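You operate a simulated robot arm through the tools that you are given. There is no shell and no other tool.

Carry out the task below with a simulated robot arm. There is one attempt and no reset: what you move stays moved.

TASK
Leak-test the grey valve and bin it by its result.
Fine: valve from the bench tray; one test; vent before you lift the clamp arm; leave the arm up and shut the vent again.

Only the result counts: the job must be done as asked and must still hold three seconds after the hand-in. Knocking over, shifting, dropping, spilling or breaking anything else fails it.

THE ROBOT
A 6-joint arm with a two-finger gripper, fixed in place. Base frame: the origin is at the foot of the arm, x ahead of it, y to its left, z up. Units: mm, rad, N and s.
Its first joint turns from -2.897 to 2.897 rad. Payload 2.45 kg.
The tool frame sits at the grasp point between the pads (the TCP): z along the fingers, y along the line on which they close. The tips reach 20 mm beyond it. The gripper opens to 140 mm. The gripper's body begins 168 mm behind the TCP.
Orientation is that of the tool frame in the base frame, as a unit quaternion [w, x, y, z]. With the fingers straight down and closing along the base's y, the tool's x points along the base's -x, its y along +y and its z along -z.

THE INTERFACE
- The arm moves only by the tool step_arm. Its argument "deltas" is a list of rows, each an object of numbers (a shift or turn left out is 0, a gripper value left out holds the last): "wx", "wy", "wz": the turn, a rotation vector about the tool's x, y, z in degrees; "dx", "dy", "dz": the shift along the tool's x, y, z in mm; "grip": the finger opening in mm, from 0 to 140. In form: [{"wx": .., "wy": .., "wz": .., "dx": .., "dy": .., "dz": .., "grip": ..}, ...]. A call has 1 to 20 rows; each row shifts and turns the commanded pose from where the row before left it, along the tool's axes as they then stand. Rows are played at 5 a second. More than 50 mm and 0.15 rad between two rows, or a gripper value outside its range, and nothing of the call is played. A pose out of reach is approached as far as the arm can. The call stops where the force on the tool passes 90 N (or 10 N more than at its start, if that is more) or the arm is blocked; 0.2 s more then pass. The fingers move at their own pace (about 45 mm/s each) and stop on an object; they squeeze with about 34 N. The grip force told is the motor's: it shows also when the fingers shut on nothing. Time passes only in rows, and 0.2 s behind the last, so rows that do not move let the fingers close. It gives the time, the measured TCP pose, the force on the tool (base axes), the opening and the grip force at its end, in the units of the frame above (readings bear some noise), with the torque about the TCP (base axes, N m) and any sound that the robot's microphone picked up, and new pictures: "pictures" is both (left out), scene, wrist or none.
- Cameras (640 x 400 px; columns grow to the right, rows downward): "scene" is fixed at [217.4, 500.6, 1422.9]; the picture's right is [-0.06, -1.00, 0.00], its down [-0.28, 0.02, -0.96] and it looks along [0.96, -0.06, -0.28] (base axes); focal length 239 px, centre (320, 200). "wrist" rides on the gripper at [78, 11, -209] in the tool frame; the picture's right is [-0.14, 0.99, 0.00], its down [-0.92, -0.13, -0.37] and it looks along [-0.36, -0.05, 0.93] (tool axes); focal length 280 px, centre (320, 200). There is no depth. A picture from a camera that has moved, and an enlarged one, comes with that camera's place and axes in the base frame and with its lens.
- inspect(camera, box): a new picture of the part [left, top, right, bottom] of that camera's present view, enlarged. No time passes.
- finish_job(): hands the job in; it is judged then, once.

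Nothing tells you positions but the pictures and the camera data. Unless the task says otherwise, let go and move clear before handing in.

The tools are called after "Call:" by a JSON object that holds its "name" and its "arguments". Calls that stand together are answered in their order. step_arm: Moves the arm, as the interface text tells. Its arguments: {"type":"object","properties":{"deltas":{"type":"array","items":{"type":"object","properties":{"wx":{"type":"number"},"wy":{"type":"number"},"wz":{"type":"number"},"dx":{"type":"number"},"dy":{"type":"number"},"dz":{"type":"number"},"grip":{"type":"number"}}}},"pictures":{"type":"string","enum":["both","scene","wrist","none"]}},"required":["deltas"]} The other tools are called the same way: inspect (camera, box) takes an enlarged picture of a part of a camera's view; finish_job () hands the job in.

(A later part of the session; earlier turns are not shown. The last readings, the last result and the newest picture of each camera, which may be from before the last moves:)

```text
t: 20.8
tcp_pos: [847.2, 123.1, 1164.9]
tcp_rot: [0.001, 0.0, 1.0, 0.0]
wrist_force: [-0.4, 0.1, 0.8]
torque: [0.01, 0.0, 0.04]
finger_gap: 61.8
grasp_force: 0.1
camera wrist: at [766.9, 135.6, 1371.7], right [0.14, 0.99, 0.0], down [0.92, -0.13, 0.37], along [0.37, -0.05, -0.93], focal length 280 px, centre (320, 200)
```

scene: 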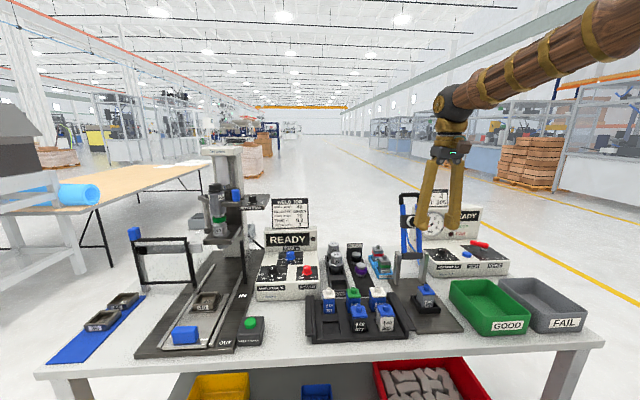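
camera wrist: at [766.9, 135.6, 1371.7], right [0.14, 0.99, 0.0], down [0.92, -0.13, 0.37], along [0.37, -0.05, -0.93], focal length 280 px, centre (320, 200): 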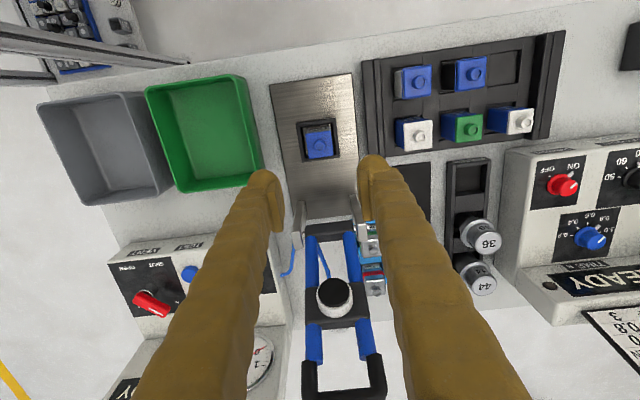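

Call:
{"name": "inspect", "arguments": {"camera": "wrist", "box": [270, 90, 370, 190]}}

Call:
{"name": "inspect", "arguments": {"camera": "scene", "box": [390, 180, 450, 340]}}

Call:
{"name": "inspect", "arguments": {"camera": "wrist", "box": [260, 180, 420, 400]}}

```text
4.00 times, centred on (320, 140) of wrist
camera zoom: at [766.9, 135.6, 1371.7], right [0.14, 0.99, 0.0], down [0.92, -0.13, 0.37], along [0.37, -0.05, -0.93], focal length 1122 px, centre (320, 440)
```

zoom: 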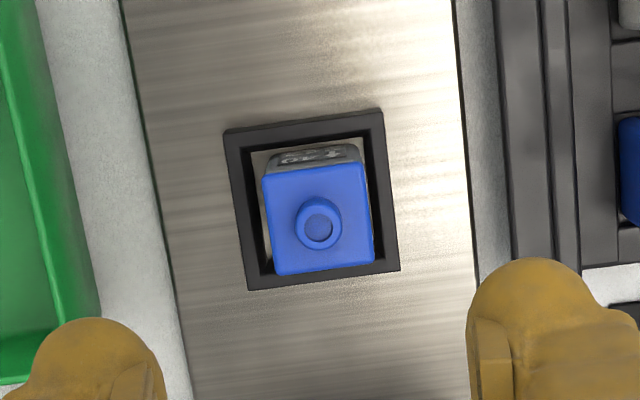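

```text
2.50 times, centred on (420, 260) of scene
camera zoom: at [217.4, 500.6, 1422.9], right [-0.06, -1.0, 0.0], down [-0.28, 0.02, -0.96], along [0.96, -0.06, -0.28], focal length 598 px, centre (70, 50)
```

zoom: 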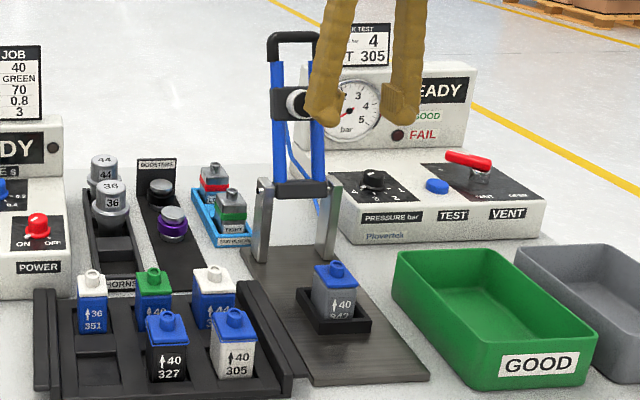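

```text
1.82 times, centred on (340, 290) of wrist
camera zoom: at [766.9, 135.6, 1371.7], right [0.14, 0.99, 0.0], down [0.92, -0.13, 0.37], along [0.37, -0.05, -0.93], focal length 510 px, centre (284, 36)
```

zoom: 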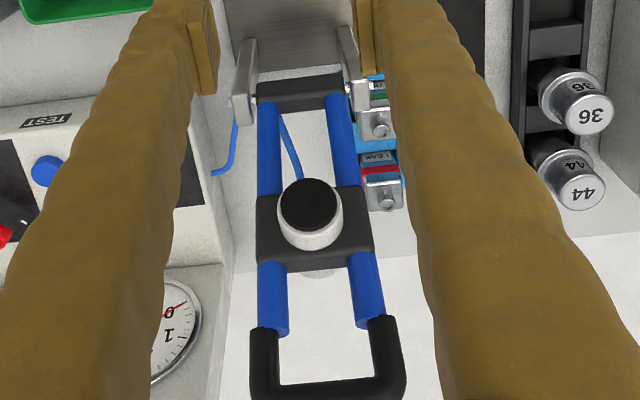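

The valve is standing in the nest, about 2 mm off centre. Next is the clamp arm: I'll rise and yaw the tool 90° so the fingers close along x and can straddle the handle bar, which also gives a side view of the arm.

Call:
{"name": "step_arm", "arguments": {"deltas": [{"dz": -45}, {"dz": -45}, {"dz": -15, "wz": 8.2}, {"wz": 8.2}, {"wz": 8.2}, {"wz": 8.2}, {"wz": 8.2}, {"wz": 8.2}, {"wz": 8.2}, {"wz": 8.2}, {"wz": 8.2}, {"wz": 8.2}, {"wz": 8.0}, {}]}}

```text
t: 23.8
tcp_pos: [847.3, 122.9, 1269.1]
tcp_rot: [0.001, 0.708, 0.706, 0.0]
wrist_force: [-0.1, 0.0, 0.6]
torque: [0.02, 0.0, 0.01]
finger_gap: 62.0
grasp_force: 0.1
camera wrist: at [856.6, 202.3, 1477.3], right [0.99, -0.14, 0.0], down [-0.13, -0.92, 0.37], along [-0.05, -0.37, -0.93], focal length 280 px, centre (320, 200)
```

scene: 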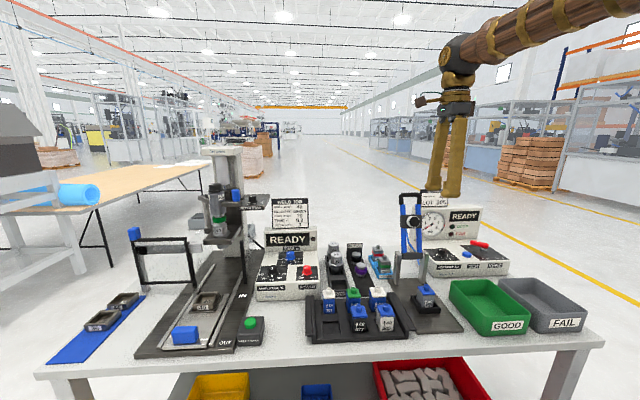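
wrist: 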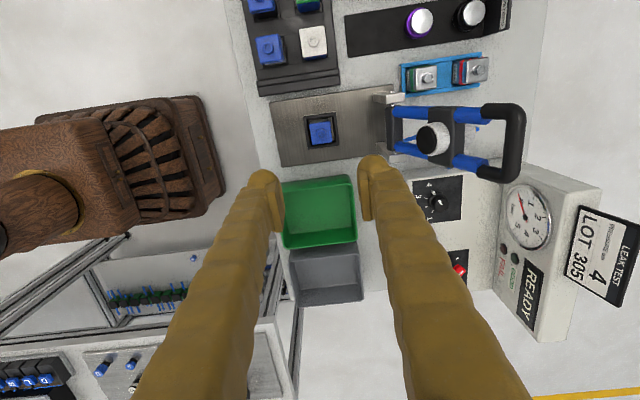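

Now I can see the clamp arm from its left. I'll zoom in to measure the handle bar, plug and pivot.

Call:
{"name": "inspect", "arguments": {"camera": "wrist", "box": [370, 80, 550, 200]}}

Call:
{"name": "inspect", "arguments": {"camera": "scene", "box": [385, 180, 465, 290]}}

```text
3.33 times, centred on (460, 140) of wrist
camera zoom: at [856.6, 202.3, 1477.3], right [0.99, -0.14, 0.0], down [-0.13, -0.92, 0.37], along [-0.05, -0.37, -0.93], focal length 935 px, centre (-147, 400)
```

zoom: 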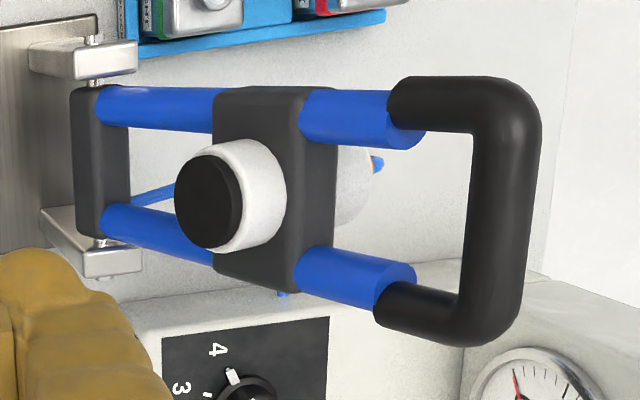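

```text
3.64 times, centred on (425, 235) of scene
camera zoom: at [217.4, 500.6, 1422.9], right [-0.06, -1.0, 0.0], down [-0.28, 0.02, -0.96], along [0.96, -0.06, -0.28], focal length 870 px, centre (-62, 73)
```

zoom: 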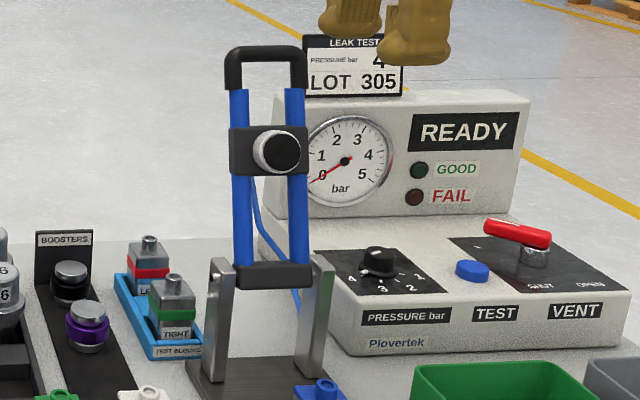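

The handle bar centre is near (1047, 121, 1188), about 20 mm thick, and the pivot is near (970, 121, 985). I'll tilt the tool 15° forward to gain reach and move above the bar, keeping the tips well above it.

Call:
{"name": "step_arm", "arguments": {"deltas": [{"wx": -7.5}, {"wx": -7.5}, {"dy": 37.7, "dz": 10.1}, {"dy": 37.7, "dz": 10.1}, {"dy": 37.7, "dz": 10.1}, {"dy": 37.7, "dz": 10.1}, {"dy": 37.7, "dz": 10.1}, {}]}}

```text
t: 25.6
tcp_pos: [1041.6, 122.8, 1269.8]
tcp_rot: [0.093, 0.701, 0.701, 0.093]
wrist_force: [-0.3, 0.0, -0.3]
torque: [0.0, -0.01, -0.02]
finger_gap: 61.9
grasp_force: 0.1
camera wrist: at [997.7, 203.0, 1474.3], right [0.96, -0.14, 0.26], down [-0.22, -0.92, 0.32], along [0.19, -0.37, -0.91], focal length 280 px, centre (320, 200)
```

scene: 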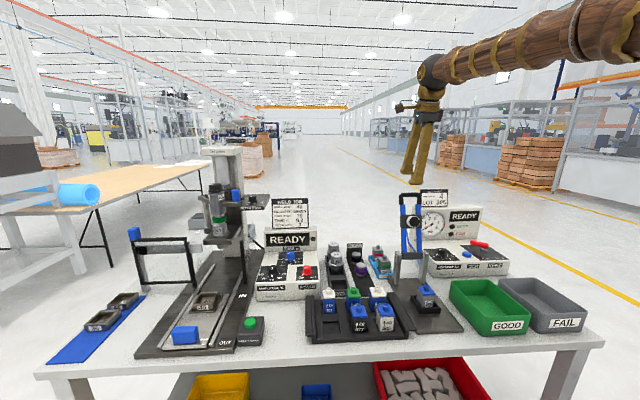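
wrist: 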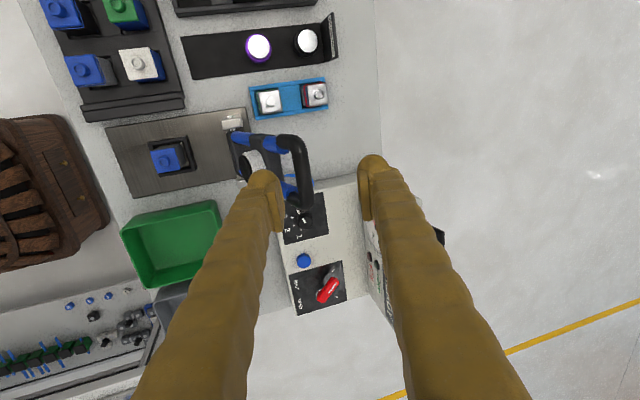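

The pose was reached. I'll zoom in to see where the bar lies between the fingers.

Call:
{"name": "inspect", "arguments": {"camera": "wrist", "box": [220, 110, 400, 240]}}

Call:
{"name": "inspect", "arguments": {"camera": "scene", "box": [380, 100, 460, 260]}}

```text
3.08 times, centred on (310, 175) of wrist
camera zoom: at [997.7, 203.0, 1474.3], right [0.96, -0.14, 0.26], down [-0.22, -0.92, 0.32], along [0.19, -0.37, -0.91], focal length 863 px, centre (351, 277)
```

zoom: 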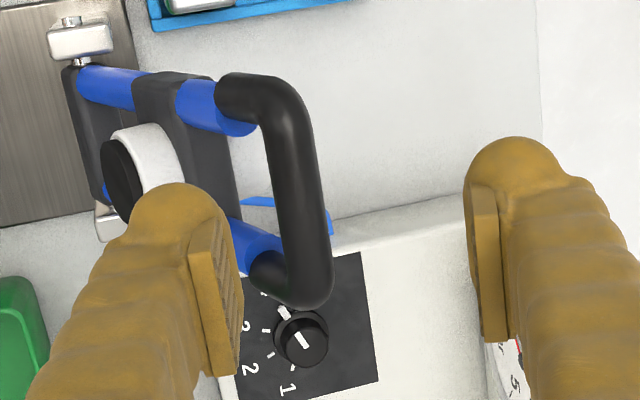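

```text
2.50 times, centred on (420, 180) of scene
camera zoom: at [217.4, 500.6, 1422.9], right [-0.06, -1.0, 0.0], down [-0.28, 0.02, -0.96], along [0.96, -0.06, -0.28], focal length 598 px, centre (70, 250)
```

zoom: 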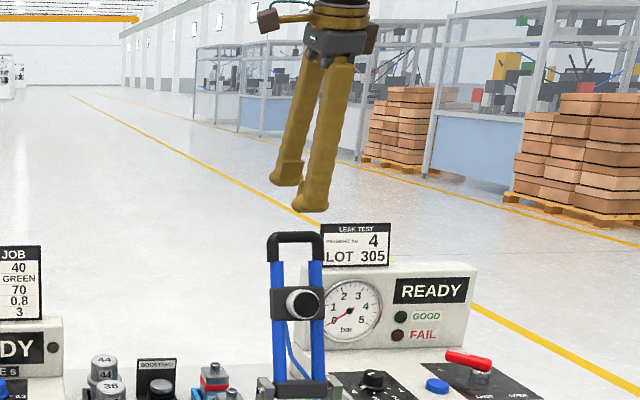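

The bar is at about (1045, 122, 1186). I'll line up along the tool axis and come down so the bar sits between the open fingers.

Call:
{"name": "step_arm", "arguments": {"deltas": [{"dy": -17, "dx": -1}, {"dz": 25}, {"dz": 25}, {"dz": 25}, {}]}}

Call:
{"name": "inspect", "arguments": {"camera": "wrist", "box": [220, 110, 420, 260]}}

Call:
{"name": "inspect", "arguments": {"camera": "scene", "box": [380, 160, 460, 260]}}

```text
t: 26.8
tcp_pos: [1045.2, 121.4, 1193.2]
tcp_rot: [0.092, 0.701, 0.701, 0.093]
wrist_force: [0.2, 0.2, -0.4]
torque: [0.01, 0.01, 0.02]
finger_gap: 62.0
grasp_force: 0.1
camera wrist: at [1000.9, 201.4, 1396.5], right [0.96, -0.14, 0.26], down [-0.22, -0.92, 0.32], along [0.19, -0.37, -0.91], focal length 280 px, centre (320, 200)
```

scene: 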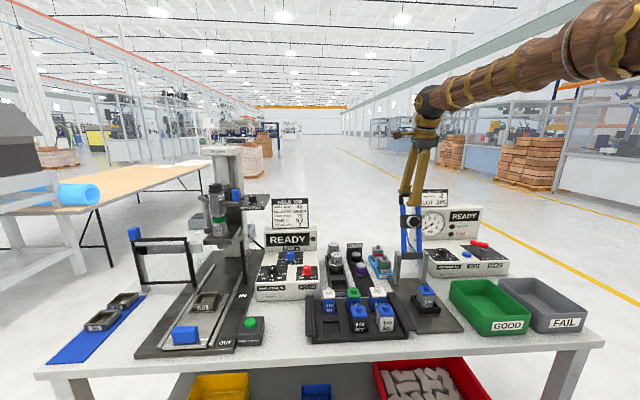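
wrist: 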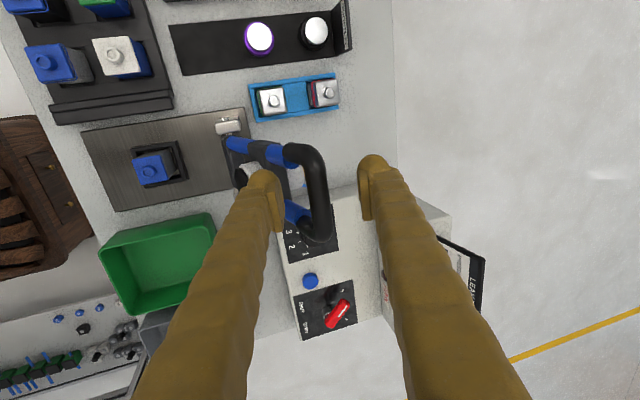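

```text
2.67 times, centred on (320, 185) of wrist
camera zoom: at [1000.9, 201.4, 1396.5], right [0.96, -0.14, 0.26], down [-0.22, -0.92, 0.32], along [0.19, -0.37, -0.91], focal length 748 px, centre (320, 240)
```

zoom: 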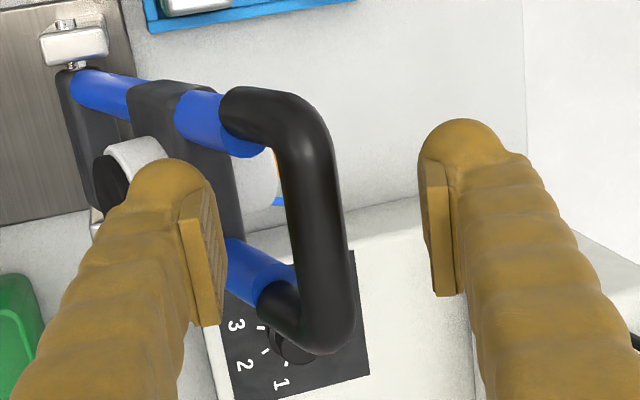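

```text
4.00 times, centred on (420, 210) of scene
camera zoom: at [217.4, 500.6, 1422.9], right [-0.06, -1.0, 0.0], down [-0.28, 0.02, -0.96], along [0.96, -0.06, -0.28], focal length 958 px, centre (-80, 160)
```

zoom: 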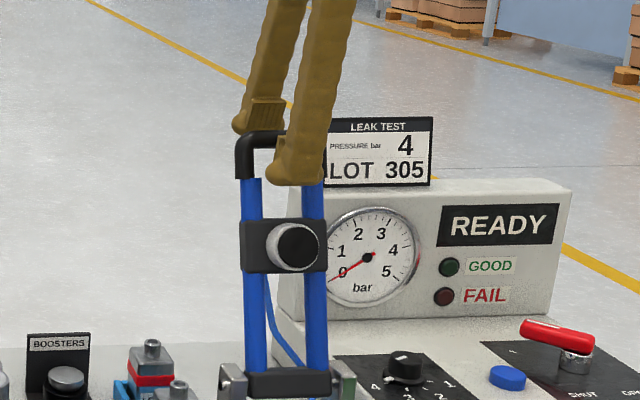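

The bar sits between the fingers, close to the TCP. I'll close to a loose cage of 32 mm without clamping and check.

Call:
{"name": "step_arm", "arguments": {"deltas": [{"grip": 40}, {"grip": 32}, {}, {}]}}

Call:
{"name": "inspect", "arguments": {"camera": "wrist", "box": [220, 110, 420, 260]}}

Call:
{"name": "inspect", "arguments": {"camera": "scene", "box": [380, 160, 460, 260]}}

```text
t: 27.8
tcp_pos: [1044.5, 121.3, 1192.7]
tcp_rot: [0.092, 0.701, 0.701, 0.093]
wrist_force: [-0.4, 0.2, 0.1]
torque: [-0.02, 0.01, -0.01]
finger_gap: 32.1
grasp_force: 0.1
camera wrist: at [1000.8, 201.5, 1396.8], right [0.96, -0.14, 0.26], down [-0.22, -0.92, 0.32], along [0.19, -0.37, -0.91], focal length 280 px, centre (320, 200)
```

scene: 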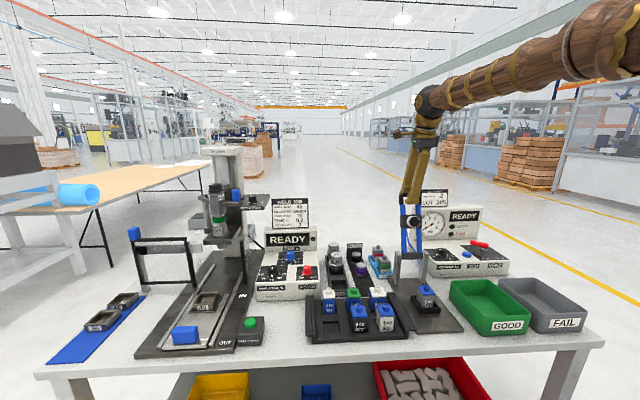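
wrist: 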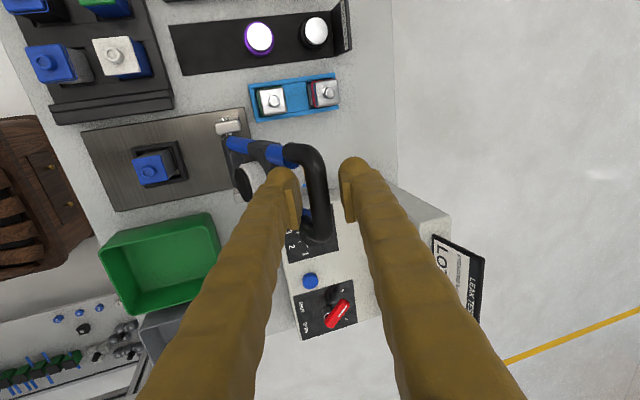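

```text
2.67 times, centred on (320, 185) of wrist
camera zoom: at [1000.8, 201.5, 1396.8], right [0.96, -0.14, 0.26], down [-0.22, -0.92, 0.32], along [0.19, -0.37, -0.91], focal length 748 px, centre (320, 240)
```

zoom: 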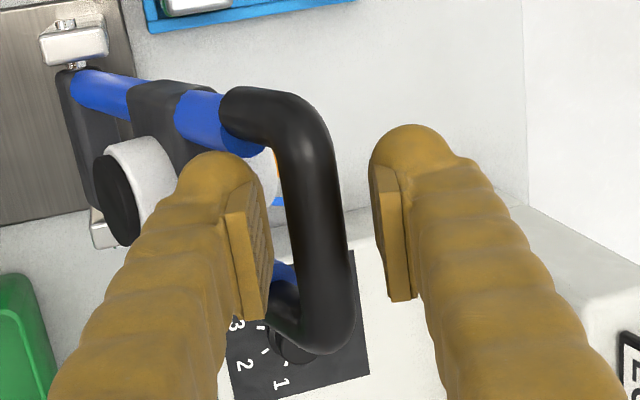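

```text
4.00 times, centred on (420, 210) of scene
camera zoom: at [217.4, 500.6, 1422.9], right [-0.06, -1.0, 0.0], down [-0.28, 0.02, -0.96], along [0.96, -0.06, -0.28], focal length 958 px, centre (-80, 160)
```

zoom: 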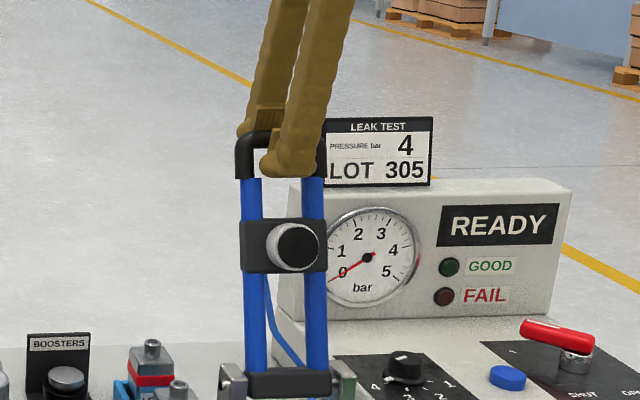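

The fingers cage the bar with the rear finger just behind it. I'll hook a little deeper and gently begin swinging the arm forward along its arc.

Call:
{"name": "step_arm", "arguments": {"deltas": [{"dz": 8}, {"dy": -11, "dz": -6.3}, {"dy": -11, "dz": -6.3}, {"dy": -11, "dz": -6.4}, {}]}}

Call:
{"name": "inspect", "arguments": {"camera": "wrist", "box": [220, 110, 420, 260]}}

Call:
{"name": "inspect", "arguments": {"camera": "scene", "box": [380, 160, 460, 260]}}

```text
t: 29.0
tcp_pos: [1010.2, 122.7, 1194.7]
tcp_rot: [0.093, 0.701, 0.701, 0.093]
wrist_force: [1.9, 0.9, 1.8]
torque: [0.04, -0.04, -0.03]
finger_gap: 33.3
grasp_force: 1.1
camera wrist: at [966.0, 201.9, 1398.5], right [0.96, -0.14, 0.26], down [-0.22, -0.92, 0.32], along [0.19, -0.37, -0.91], focal length 280 px, centre (320, 200)
```

scene: 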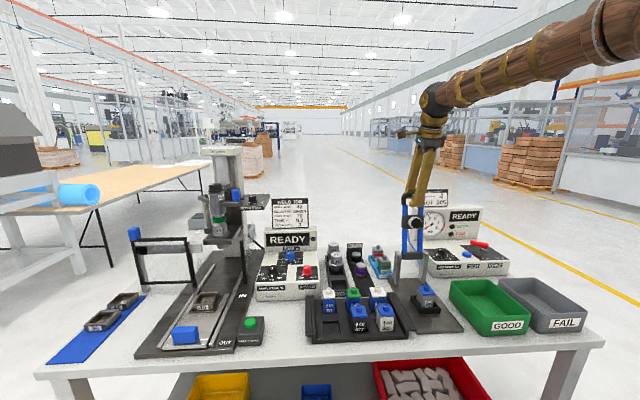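
wrist: 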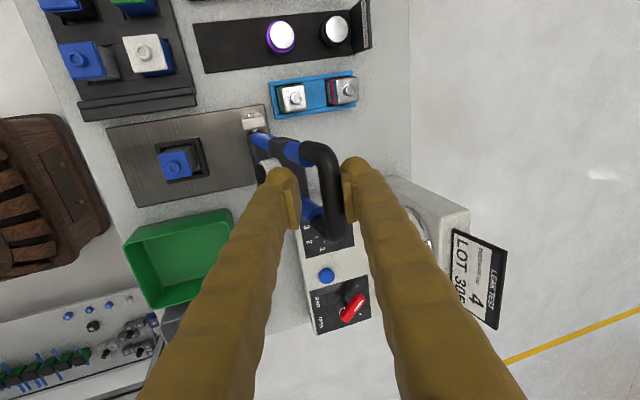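

```text
2.67 times, centred on (320, 185) of wrist
camera zoom: at [966.0, 201.9, 1398.5], right [0.96, -0.14, 0.26], down [-0.22, -0.92, 0.32], along [0.19, -0.37, -0.91], focal length 748 px, centre (320, 240)
```

zoom: 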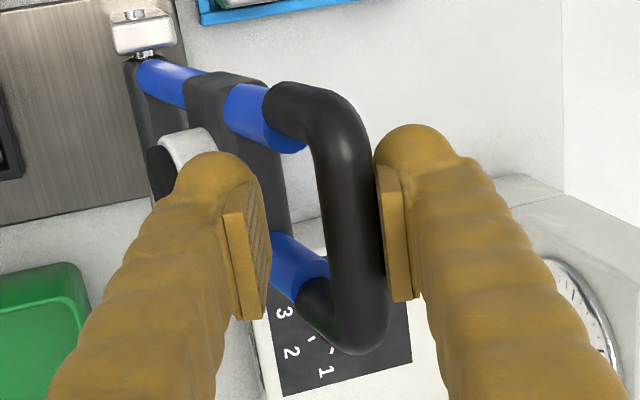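

```text
4.00 times, centred on (420, 210) of scene
camera zoom: at [217.4, 500.6, 1422.9], right [-0.06, -1.0, 0.0], down [-0.28, 0.02, -0.96], along [0.96, -0.06, -0.28], focal length 958 px, centre (-80, 160)
```

zoom: 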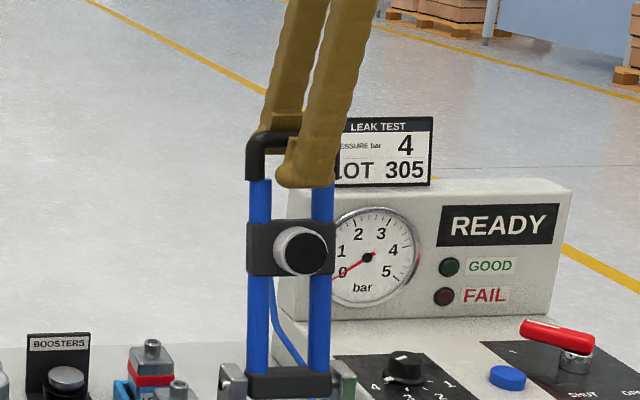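

The arm follows with only about 2 N. I'll carry it through vertical in small steps and watch whether it tries to fall.

Call:
{"name": "step_arm", "arguments": {"deltas": [{"dy": -12, "dz": -4.3}, {"dy": -12, "dz": -4.3}, {"dy": -12, "dz": -4.3}, {"dy": -12.5, "dz": -2.2}, {"dy": -12.5, "dz": -2.2}, {"dy": -12.5, "dz": -2.2}, {}]}}

Call:
{"name": "inspect", "arguments": {"camera": "wrist", "box": [220, 110, 420, 260]}}

Call:
{"name": "inspect", "arguments": {"camera": "scene", "box": [380, 160, 460, 260]}}

```text
t: 30.6
tcp_pos: [933.1, 121.2, 1195.0]
tcp_rot: [0.093, 0.701, 0.701, 0.093]
wrist_force: [0.0, -0.7, -0.4]
torque: [-0.01, -0.01, 0.0]
finger_gap: 32.5
grasp_force: 0.0
camera wrist: at [889.3, 201.0, 1398.5], right [0.96, -0.14, 0.26], down [-0.22, -0.92, 0.32], along [0.19, -0.37, -0.91], focal length 280 px, centre (320, 200)
```

scene: 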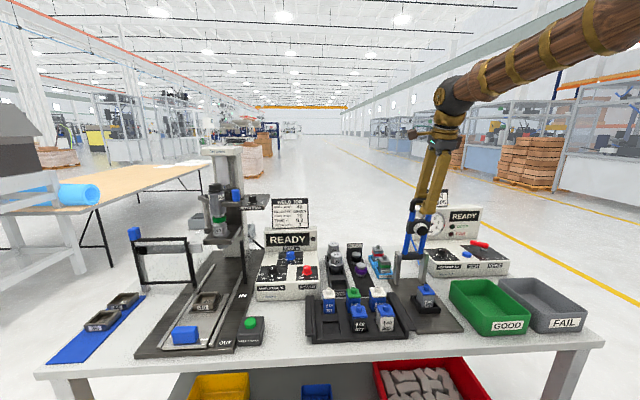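
wrist: 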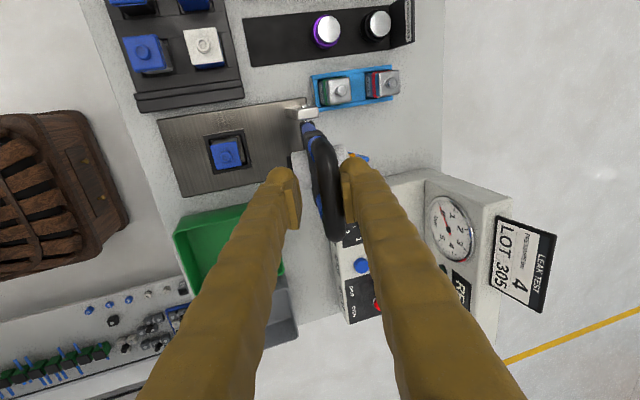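

```text
2.67 times, centred on (320, 185) of wrist
camera zoom: at [889.3, 201.0, 1398.5], right [0.96, -0.14, 0.26], down [-0.22, -0.92, 0.32], along [0.19, -0.37, -0.91], focal length 748 px, centre (320, 240)
```

zoom: 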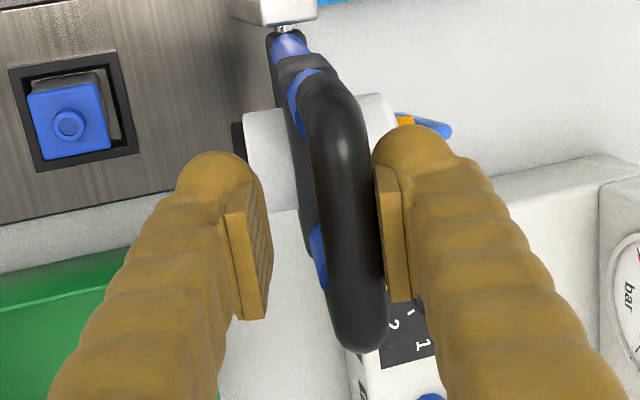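

```text
4.00 times, centred on (420, 210) of scene
camera zoom: at [217.4, 500.6, 1422.9], right [-0.06, -1.0, 0.0], down [-0.28, 0.02, -0.96], along [0.96, -0.06, -0.28], focal length 958 px, centre (-80, 160)
```

zoom: 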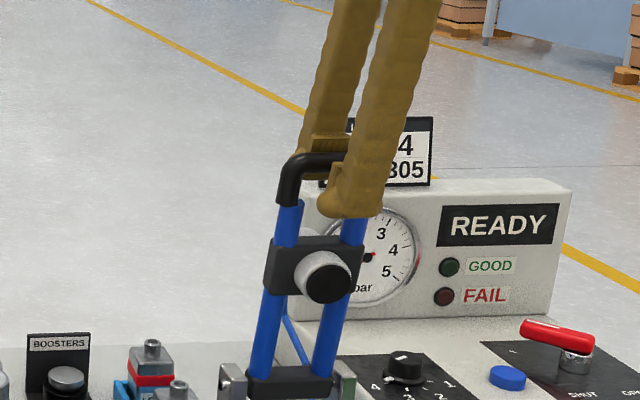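

The arm is past vertical and stays put without falling. I'll keep swinging it down along the arc, tilting the tool with it to about 45°.

Call:
{"name": "step_arm", "arguments": {"deltas": [{"dy": -12.5, "dz": -2.8}, {"dy": -12.6, "dz": -2.8}, {"dy": -19, "dz": 1.4}, {"wx": -5}, {"dy": -19, "dz": 1.4}, {"wx": -5}, {"dy": -19, "dz": 1.4}, {"wx": -5}, {"dy": -19, "dz": 1.4}, {"wx": -5}, {}]}}

Call:
{"name": "inspect", "arguments": {"camera": "wrist", "box": [200, 110, 440, 270]}}

Call:
{"name": "inspect", "arguments": {"camera": "scene", "box": [380, 180, 480, 320]}}

```text
t: 33.0
tcp_pos: [841.2, 121.4, 1158.3]
tcp_rot: [0.212, 0.674, 0.675, 0.213]
wrist_force: [-0.1, 0.2, -0.2]
torque: [0.03, -0.03, -0.01]
finger_gap: 32.0
grasp_force: 0.0
camera wrist: at [728.6, 200.5, 1335.1], right [0.81, -0.14, 0.57], down [-0.32, -0.92, 0.23], along [0.49, -0.37, -0.79], focal length 280 px, centre (320, 200)
```

scene: 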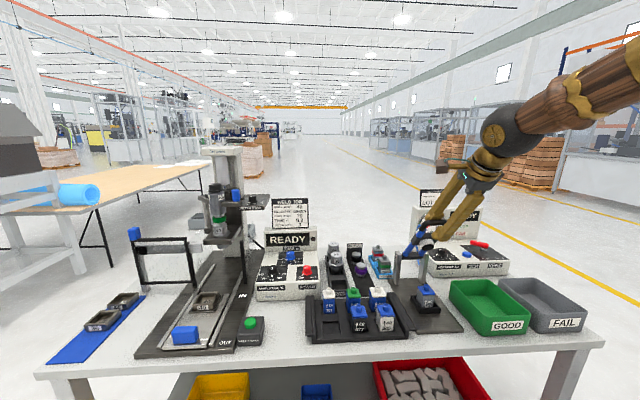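
wrist: 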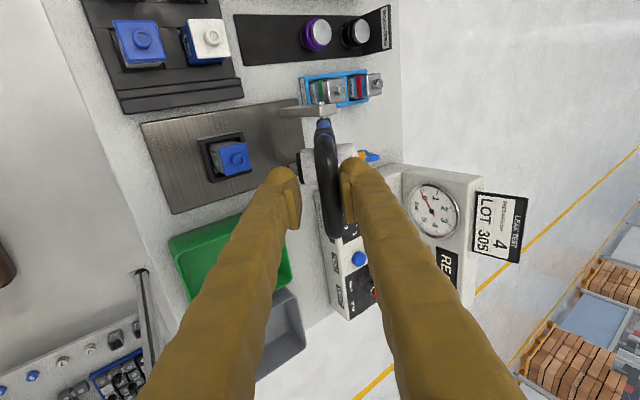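

```text
2.50 times, centred on (320, 190) of wrist
camera zoom: at [728.6, 200.5, 1335.1], right [0.81, -0.14, 0.57], down [-0.32, -0.92, 0.23], along [0.49, -0.37, -0.79], focal length 701 px, centre (320, 225)
```

zoom: 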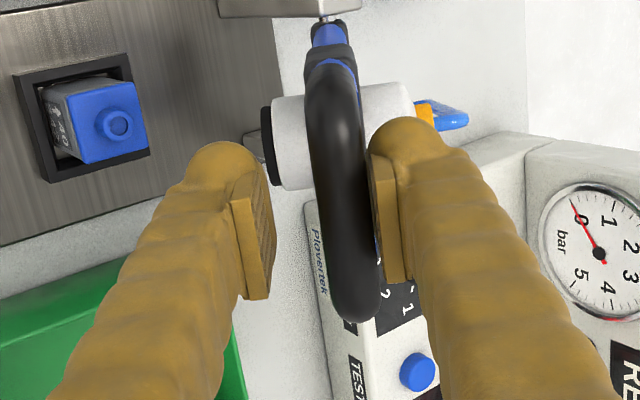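

```text
2.86 times, centred on (430, 250) of scene
camera zoom: at [217.4, 500.6, 1422.9], right [-0.06, -1.0, 0.0], down [-0.28, 0.02, -0.96], along [0.96, -0.06, -0.28], focal length 684 px, centre (6, 57)
```

zoom: 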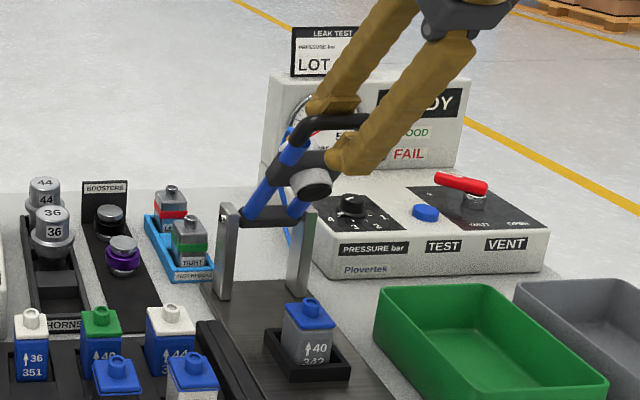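

The arm is at about 35° forward and still caged. I'll continue to about 65°.

Call:
{"name": "step_arm", "arguments": {"deltas": [{"dy": -19, "dz": 1.4}, {"wx": -5}, {"dy": -19, "dz": 1.4}, {"wx": -5}, {"dy": -19, "dz": 1.4}, {"wx": -5}, {"dy": -19, "dz": 1.4}, {"wx": -5}, {"dy": -19, "dz": 1.4}, {"wx": -5}, {"dy": -19, "dz": 1.4}, {"wx": -5}, {}]}}

Call:
{"name": "inspect", "arguments": {"camera": "wrist", "box": [200, 110, 440, 270]}}

Call:
{"name": "inspect", "arguments": {"camera": "scene", "box": [380, 180, 480, 320]}}

```text
t: 35.8
tcp_pos: [769.1, 116.8, 1101.0]
tcp_rot: [0.286, 0.644, 0.649, 0.288]
wrist_force: [-0.5, -0.5, -0.9]
torque: [-0.01, 0.04, -0.01]
finger_gap: 33.0
grasp_force: 0.7
out of reach, approached as far as the arm can: row 7, 8, 9, 10, 11, 12
camera wrist: at [620.9, 195.0, 1248.3], right [0.67, -0.13, 0.73], down [-0.35, -0.92, 0.15], along [0.66, -0.36, -0.66], focal length 280 px, centre (320, 200)
```

scene: 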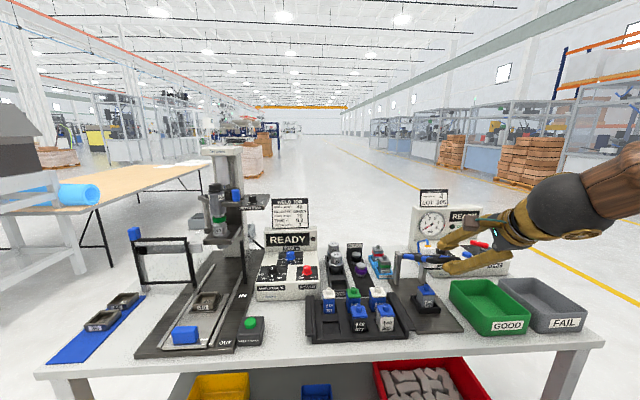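
wrist: 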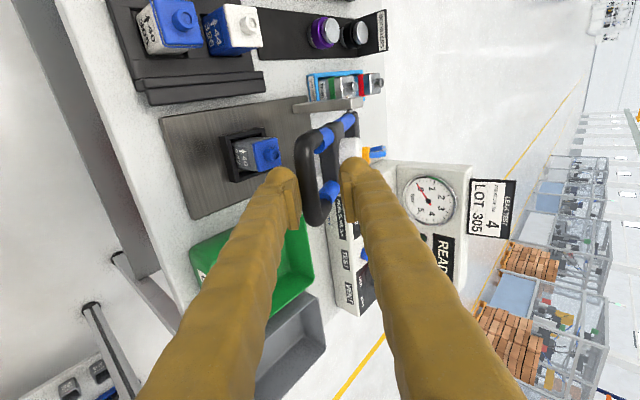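

```text
2.50 times, centred on (320, 190) of wrist
camera zoom: at [620.9, 195.0, 1248.3], right [0.67, -0.13, 0.73], down [-0.35, -0.92, 0.15], along [0.66, -0.36, -0.66], focal length 701 px, centre (320, 225)
```

zoom: 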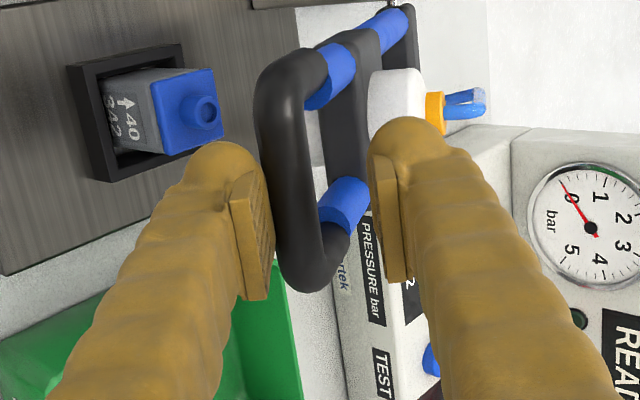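

```text
2.86 times, centred on (430, 250) of scene
camera zoom: at [217.4, 500.6, 1422.9], right [-0.06, -1.0, 0.0], down [-0.28, 0.02, -0.96], along [0.96, -0.06, -0.28], focal length 684 px, centre (6, 57)
```

zoom: 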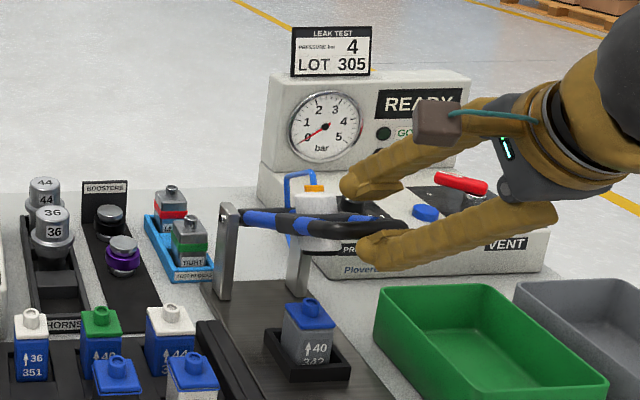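

The tilt ran out of reach at about 48°, and the arm now rests gently on the lower finger at roughly 65° forward. I'll reduce the tilt to get back into reach and see where the pose settles.

Call:
{"name": "step_arm", "arguments": {"deltas": [{"wx": 5}, {"wx": 5}, {"wx": 5}, {"wx": 5}, {}]}}

Call:
{"name": "inspect", "arguments": {"camera": "wrist", "box": [200, 110, 440, 270]}}

Call:
{"name": "inspect", "arguments": {"camera": "scene", "box": [380, 180, 480, 320]}}

```text
t: 37.0
tcp_pos: [769.5, 117.0, 1102.3]
tcp_rot: [0.17, 0.684, 0.689, 0.171]
wrist_force: [-0.5, -0.1, -0.3]
torque: [0.0, 0.0, 0.01]
finger_gap: 31.9
grasp_force: 0.0
camera wrist: at [681.0, 195.5, 1290.5], right [0.88, -0.13, 0.46], down [-0.28, -0.92, 0.27], along [0.39, -0.36, -0.85], focal length 280 px, centre (320, 200)
```

scene: 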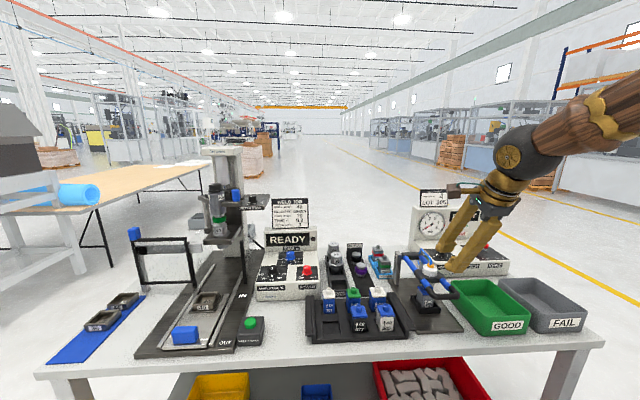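
wrist: 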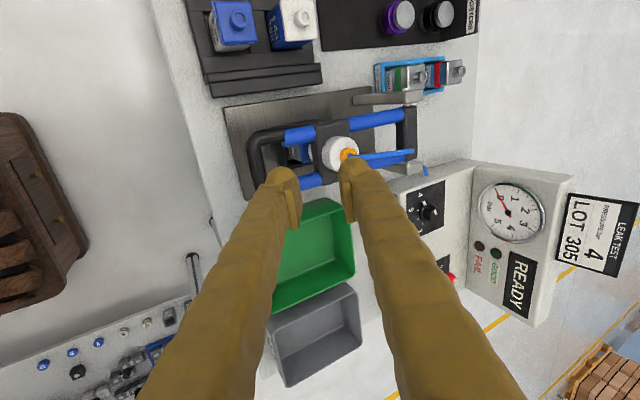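

```text
2.50 times, centred on (320, 190) of wrist
camera zoom: at [681.0, 195.5, 1290.5], right [0.88, -0.13, 0.46], down [-0.28, -0.92, 0.27], along [0.39, -0.36, -0.85], focal length 701 px, centre (320, 225)
```

zoom: 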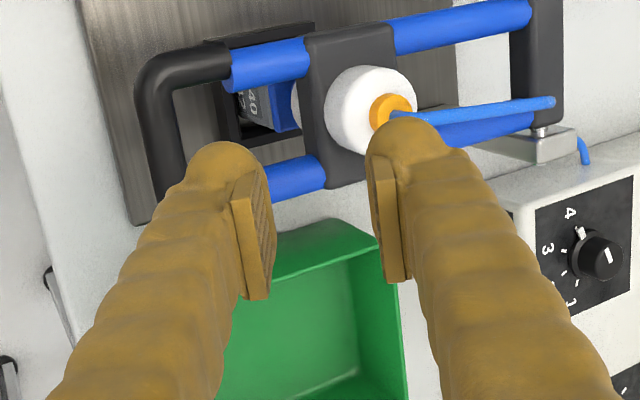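

```text
2.86 times, centred on (430, 250) of scene
camera zoom: at [217.4, 500.6, 1422.9], right [-0.06, -1.0, 0.0], down [-0.28, 0.02, -0.96], along [0.96, -0.06, -0.28], focal length 684 px, centre (6, 57)
```

zoom: 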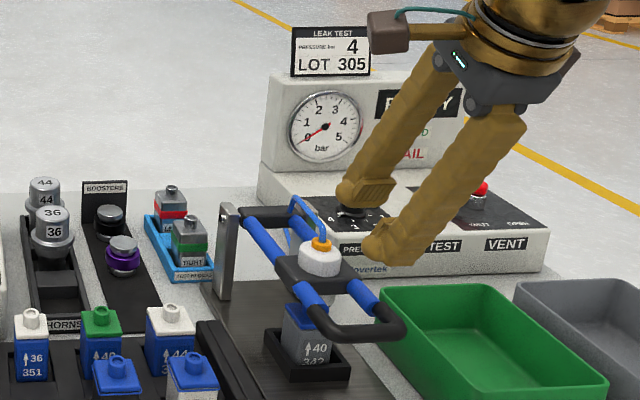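

The arm slipped out of the cage and has swung down onto the valve. I need to check that the valve is still standing properly under the plug.

Call:
{"name": "inspect", "arguments": {"camera": "scene", "box": [400, 240, 460, 330]}}

Call:
{"name": "inspect", "arguments": {"camera": "wrist", "box": [230, 80, 430, 220]}}

```text
4.44 times, centred on (430, 285) of scene
camera zoom: at [217.4, 500.6, 1422.9], right [-0.06, -1.0, 0.0], down [-0.28, 0.02, -0.96], along [0.96, -0.06, -0.28], focal length 1064 px, centre (-169, -178)
```

zoom: 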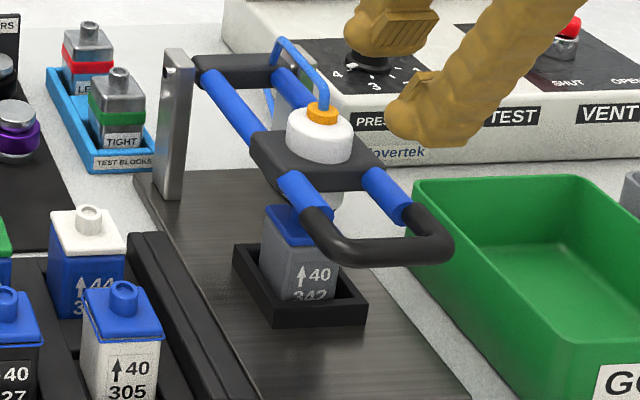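

```text
2.86 times, centred on (330, 150) of wrist
camera zoom: at [681.0, 195.5, 1290.5], right [0.88, -0.13, 0.46], down [-0.28, -0.92, 0.27], along [0.39, -0.36, -0.85], focal length 801 px, centre (291, 343)
```

zoom: 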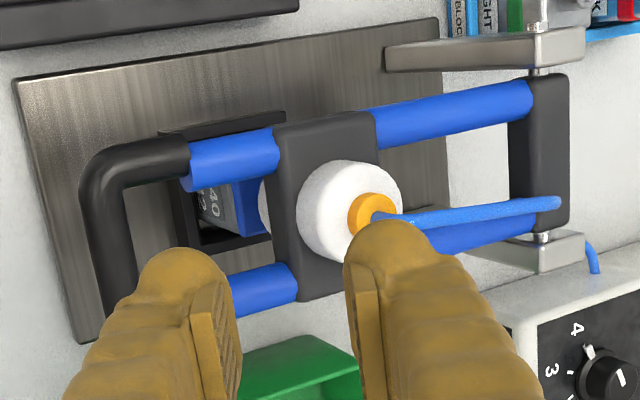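

The valve is upright in the nest with the clamp arm down over it. I'll back off upward and set the tool for a front view to check the plug's seating.

Call:
{"name": "step_arm", "arguments": {"deltas": [{"dz": -40}, {"dz": -40}, {"dz": -40}, {"wx": 7}, {"wx": 7}, {"wx": 7}, {"wx": 7.3}, {"wz": -8.2}, {"wz": -8.2}, {"wz": -8.2}, {"wz": -8.2}, {"wz": -8.2}, {"wz": -8.2}, {"wz": -8.2}, {"wz": -8.2}, {"wz": -8.2}, {"wz": -8.2}, {"wz": -8.0}, {}]}}

```text
t: 41.0
tcp_pos: [714.4, 116.9, 1207.4]
tcp_rot: [-0.003, -0.004, 1.0, 0.0]
wrist_force: [-0.3, -0.3, 0.4]
torque: [0.02, -0.01, 0.04]
finger_gap: 32.0
grasp_force: 0.1
camera wrist: at [636.4, 127.8, 1416.1], right [0.13, 0.99, 0.0], down [0.92, -0.12, 0.36], along [0.36, -0.05, -0.93], focal length 280 px, centre (320, 200)
```

scene: 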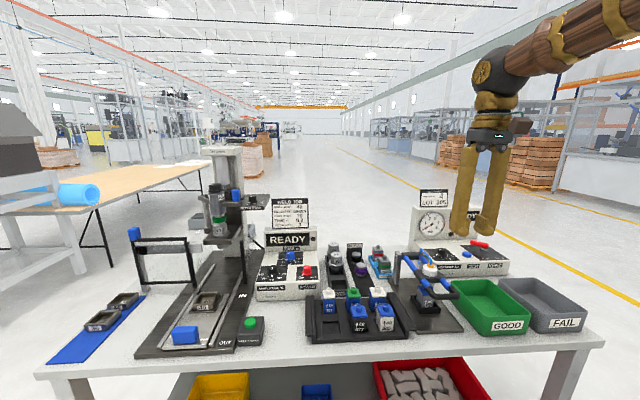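
wrist: 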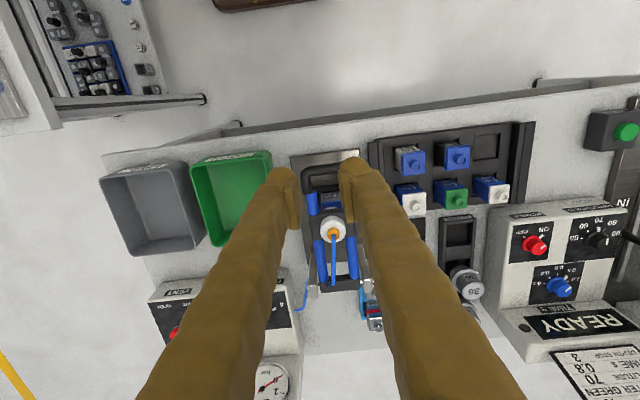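

Now I'll zoom both cameras to judge the clamp arm's angle and the plug position over the port.

Call:
{"name": "inspect", "arguments": {"camera": "wrist", "box": [270, 140, 400, 300]}}

Call:
{"name": "inspect", "arguments": {"camera": "scene", "box": [395, 240, 470, 320]}}

```text
2.50 times, centred on (335, 220) of wrist
camera zoom: at [636.4, 127.8, 1416.1], right [0.13, 0.99, 0.0], down [0.92, -0.12, 0.36], along [0.36, -0.05, -0.93], focal length 701 px, centre (282, 150)
```

zoom: 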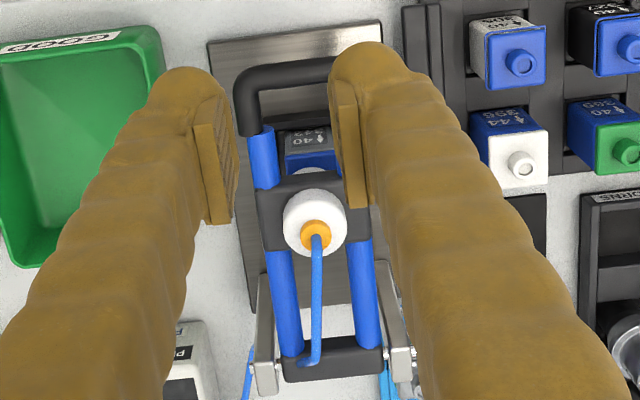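

```text
5.00 times, centred on (432, 280) of scene
camera zoom: at [217.4, 500.6, 1422.9], right [-0.06, -1.0, 0.0], down [-0.28, 0.02, -0.96], along [0.96, -0.06, -0.28], focal length 1197 px, centre (-242, -200)
```

zoom: 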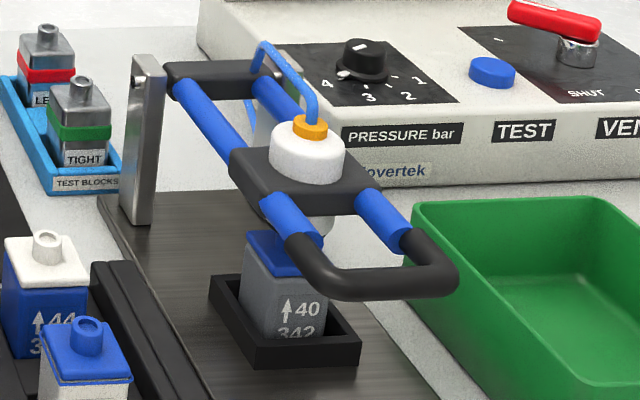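

The plug sits at about (846, 121), right above the port, and the bar has dropped to about (762, 121, 963). I'll close the fingers and press gently down on the handle bar to make sure the clamp is fully seated.

Call:
{"name": "step_arm", "arguments": {"deltas": [{"grip": 0, "dx": -24, "dy": 2.3}, {"dx": -23.6, "dy": 2.3}, {"dz": 45}, {"dz": 45}, {"dz": 45}, {"dz": 35}, {}]}}

Call:
{"name": "inspect", "arguments": {"camera": "scene", "box": [395, 230, 475, 320]}}

Call:
{"name": "inspect", "arguments": {"camera": "wrist", "box": [240, 110, 400, 260]}}

```text
t: 42.6
tcp_pos: [760.4, 122.5, 1038.5]
tcp_rot: [-0.003, -0.004, 1.0, 0.0]
wrist_force: [-0.6, -0.2, 0.0]
torque: [-0.02, -0.01, 0.02]
finger_gap: 0.1
grasp_force: 28.9
camera wrist: at [683.0, 134.1, 1246.2], right [0.13, 0.99, 0.0], down [0.92, -0.12, 0.36], along [0.36, -0.05, -0.93], focal length 280 px, centre (320, 200)
```

scene: 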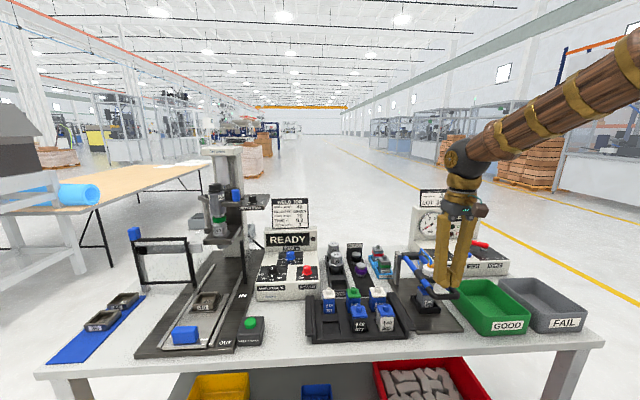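
wrist: 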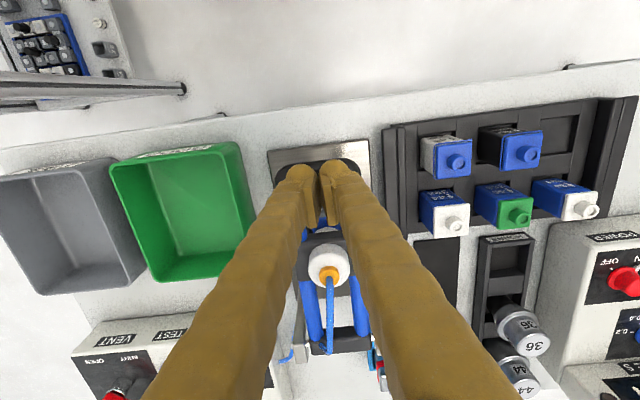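

```text
4.44 times, centred on (435, 275) of scene
camera zoom: at [217.4, 500.6, 1422.9], right [-0.06, -1.0, 0.0], down [-0.28, 0.02, -0.96], along [0.96, -0.06, -0.28], focal length 1064 px, centre (-191, -133)
```

zoom: 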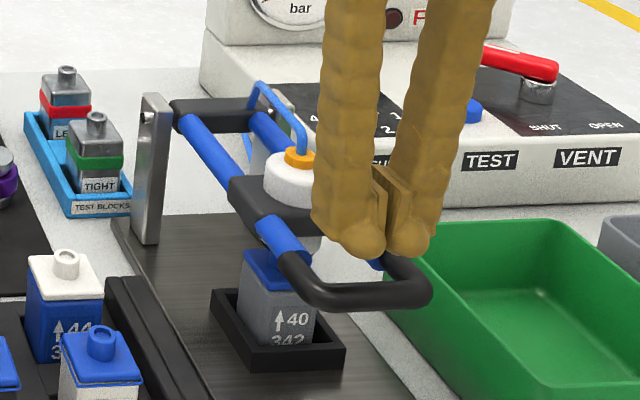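

```text
2.67 times, centred on (320, 185) of wrist
camera zoom: at [683.0, 134.1, 1246.2], right [0.13, 0.99, 0.0], down [0.92, -0.12, 0.36], along [0.36, -0.05, -0.93], focal length 748 px, centre (320, 240)
```

zoom: 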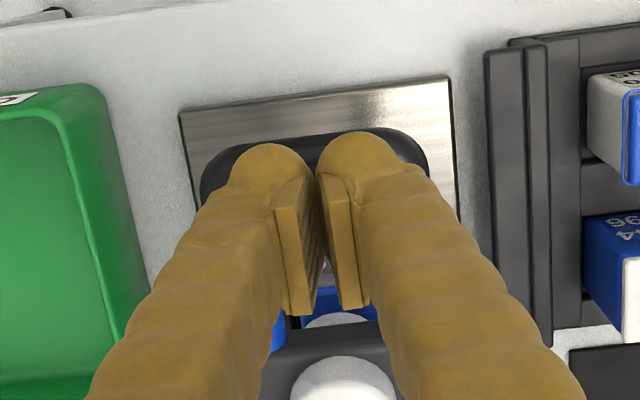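

The closed fingertips are above the bar. I'll step down gently, reading force.

Call:
{"name": "step_arm", "arguments": {"deltas": [{"dx": 4, "dz": 12}, {"dz": 12}, {"dz": 6}, {}], "pictures": "none"}}

Call:
{"name": "step_arm", "arguments": {"deltas": [{"dz": 5}, {}], "pictures": "none"}}

Call:
{"name": "step_arm", "arguments": {"deltas": [{"dz": 4}, {}], "pictures": "none"}}

```text
t: 43.6
tcp_pos: [755.1, 123.1, 1011.4]
tcp_rot: [-0.001, -0.003, 1.0, 0.001]
wrist_force: [-19.9, 1.6, 83.1]
torque: [-0.03, 0.56, 0.03]
finger_gap: 6.0
grasp_force: 29.6
```

```text
t: 43.9
tcp_pos: [755.9, 121.9, 1011.3]
tcp_rot: [-0.001, -0.005, 1.0, 0.001]
wrist_force: [-10.9, -1.6, 31.1]
torque: [-0.06, 0.33, 0.04]
finger_gap: 6.0
grasp_force: 29.8
stopped in row 1: the force on the tool passed its limit at 106 N (the readings are from after the stop); the commanded pose is now the measured one
```

```text
t: 44.4
tcp_pos: [757.7, 122.0, 1011.4]
tcp_rot: [0.002, -0.004, 1.0, 0.0]
wrist_force: [-10.7, -2.8, 28.5]
torque: [-0.05, 0.33, 0.01]
finger_gap: 5.7
grasp_force: 28.7
stopped in row 2: the force on the tool passed its limit at 95 N (the readings are from after the stop); the commanded pose is now the measured one
```

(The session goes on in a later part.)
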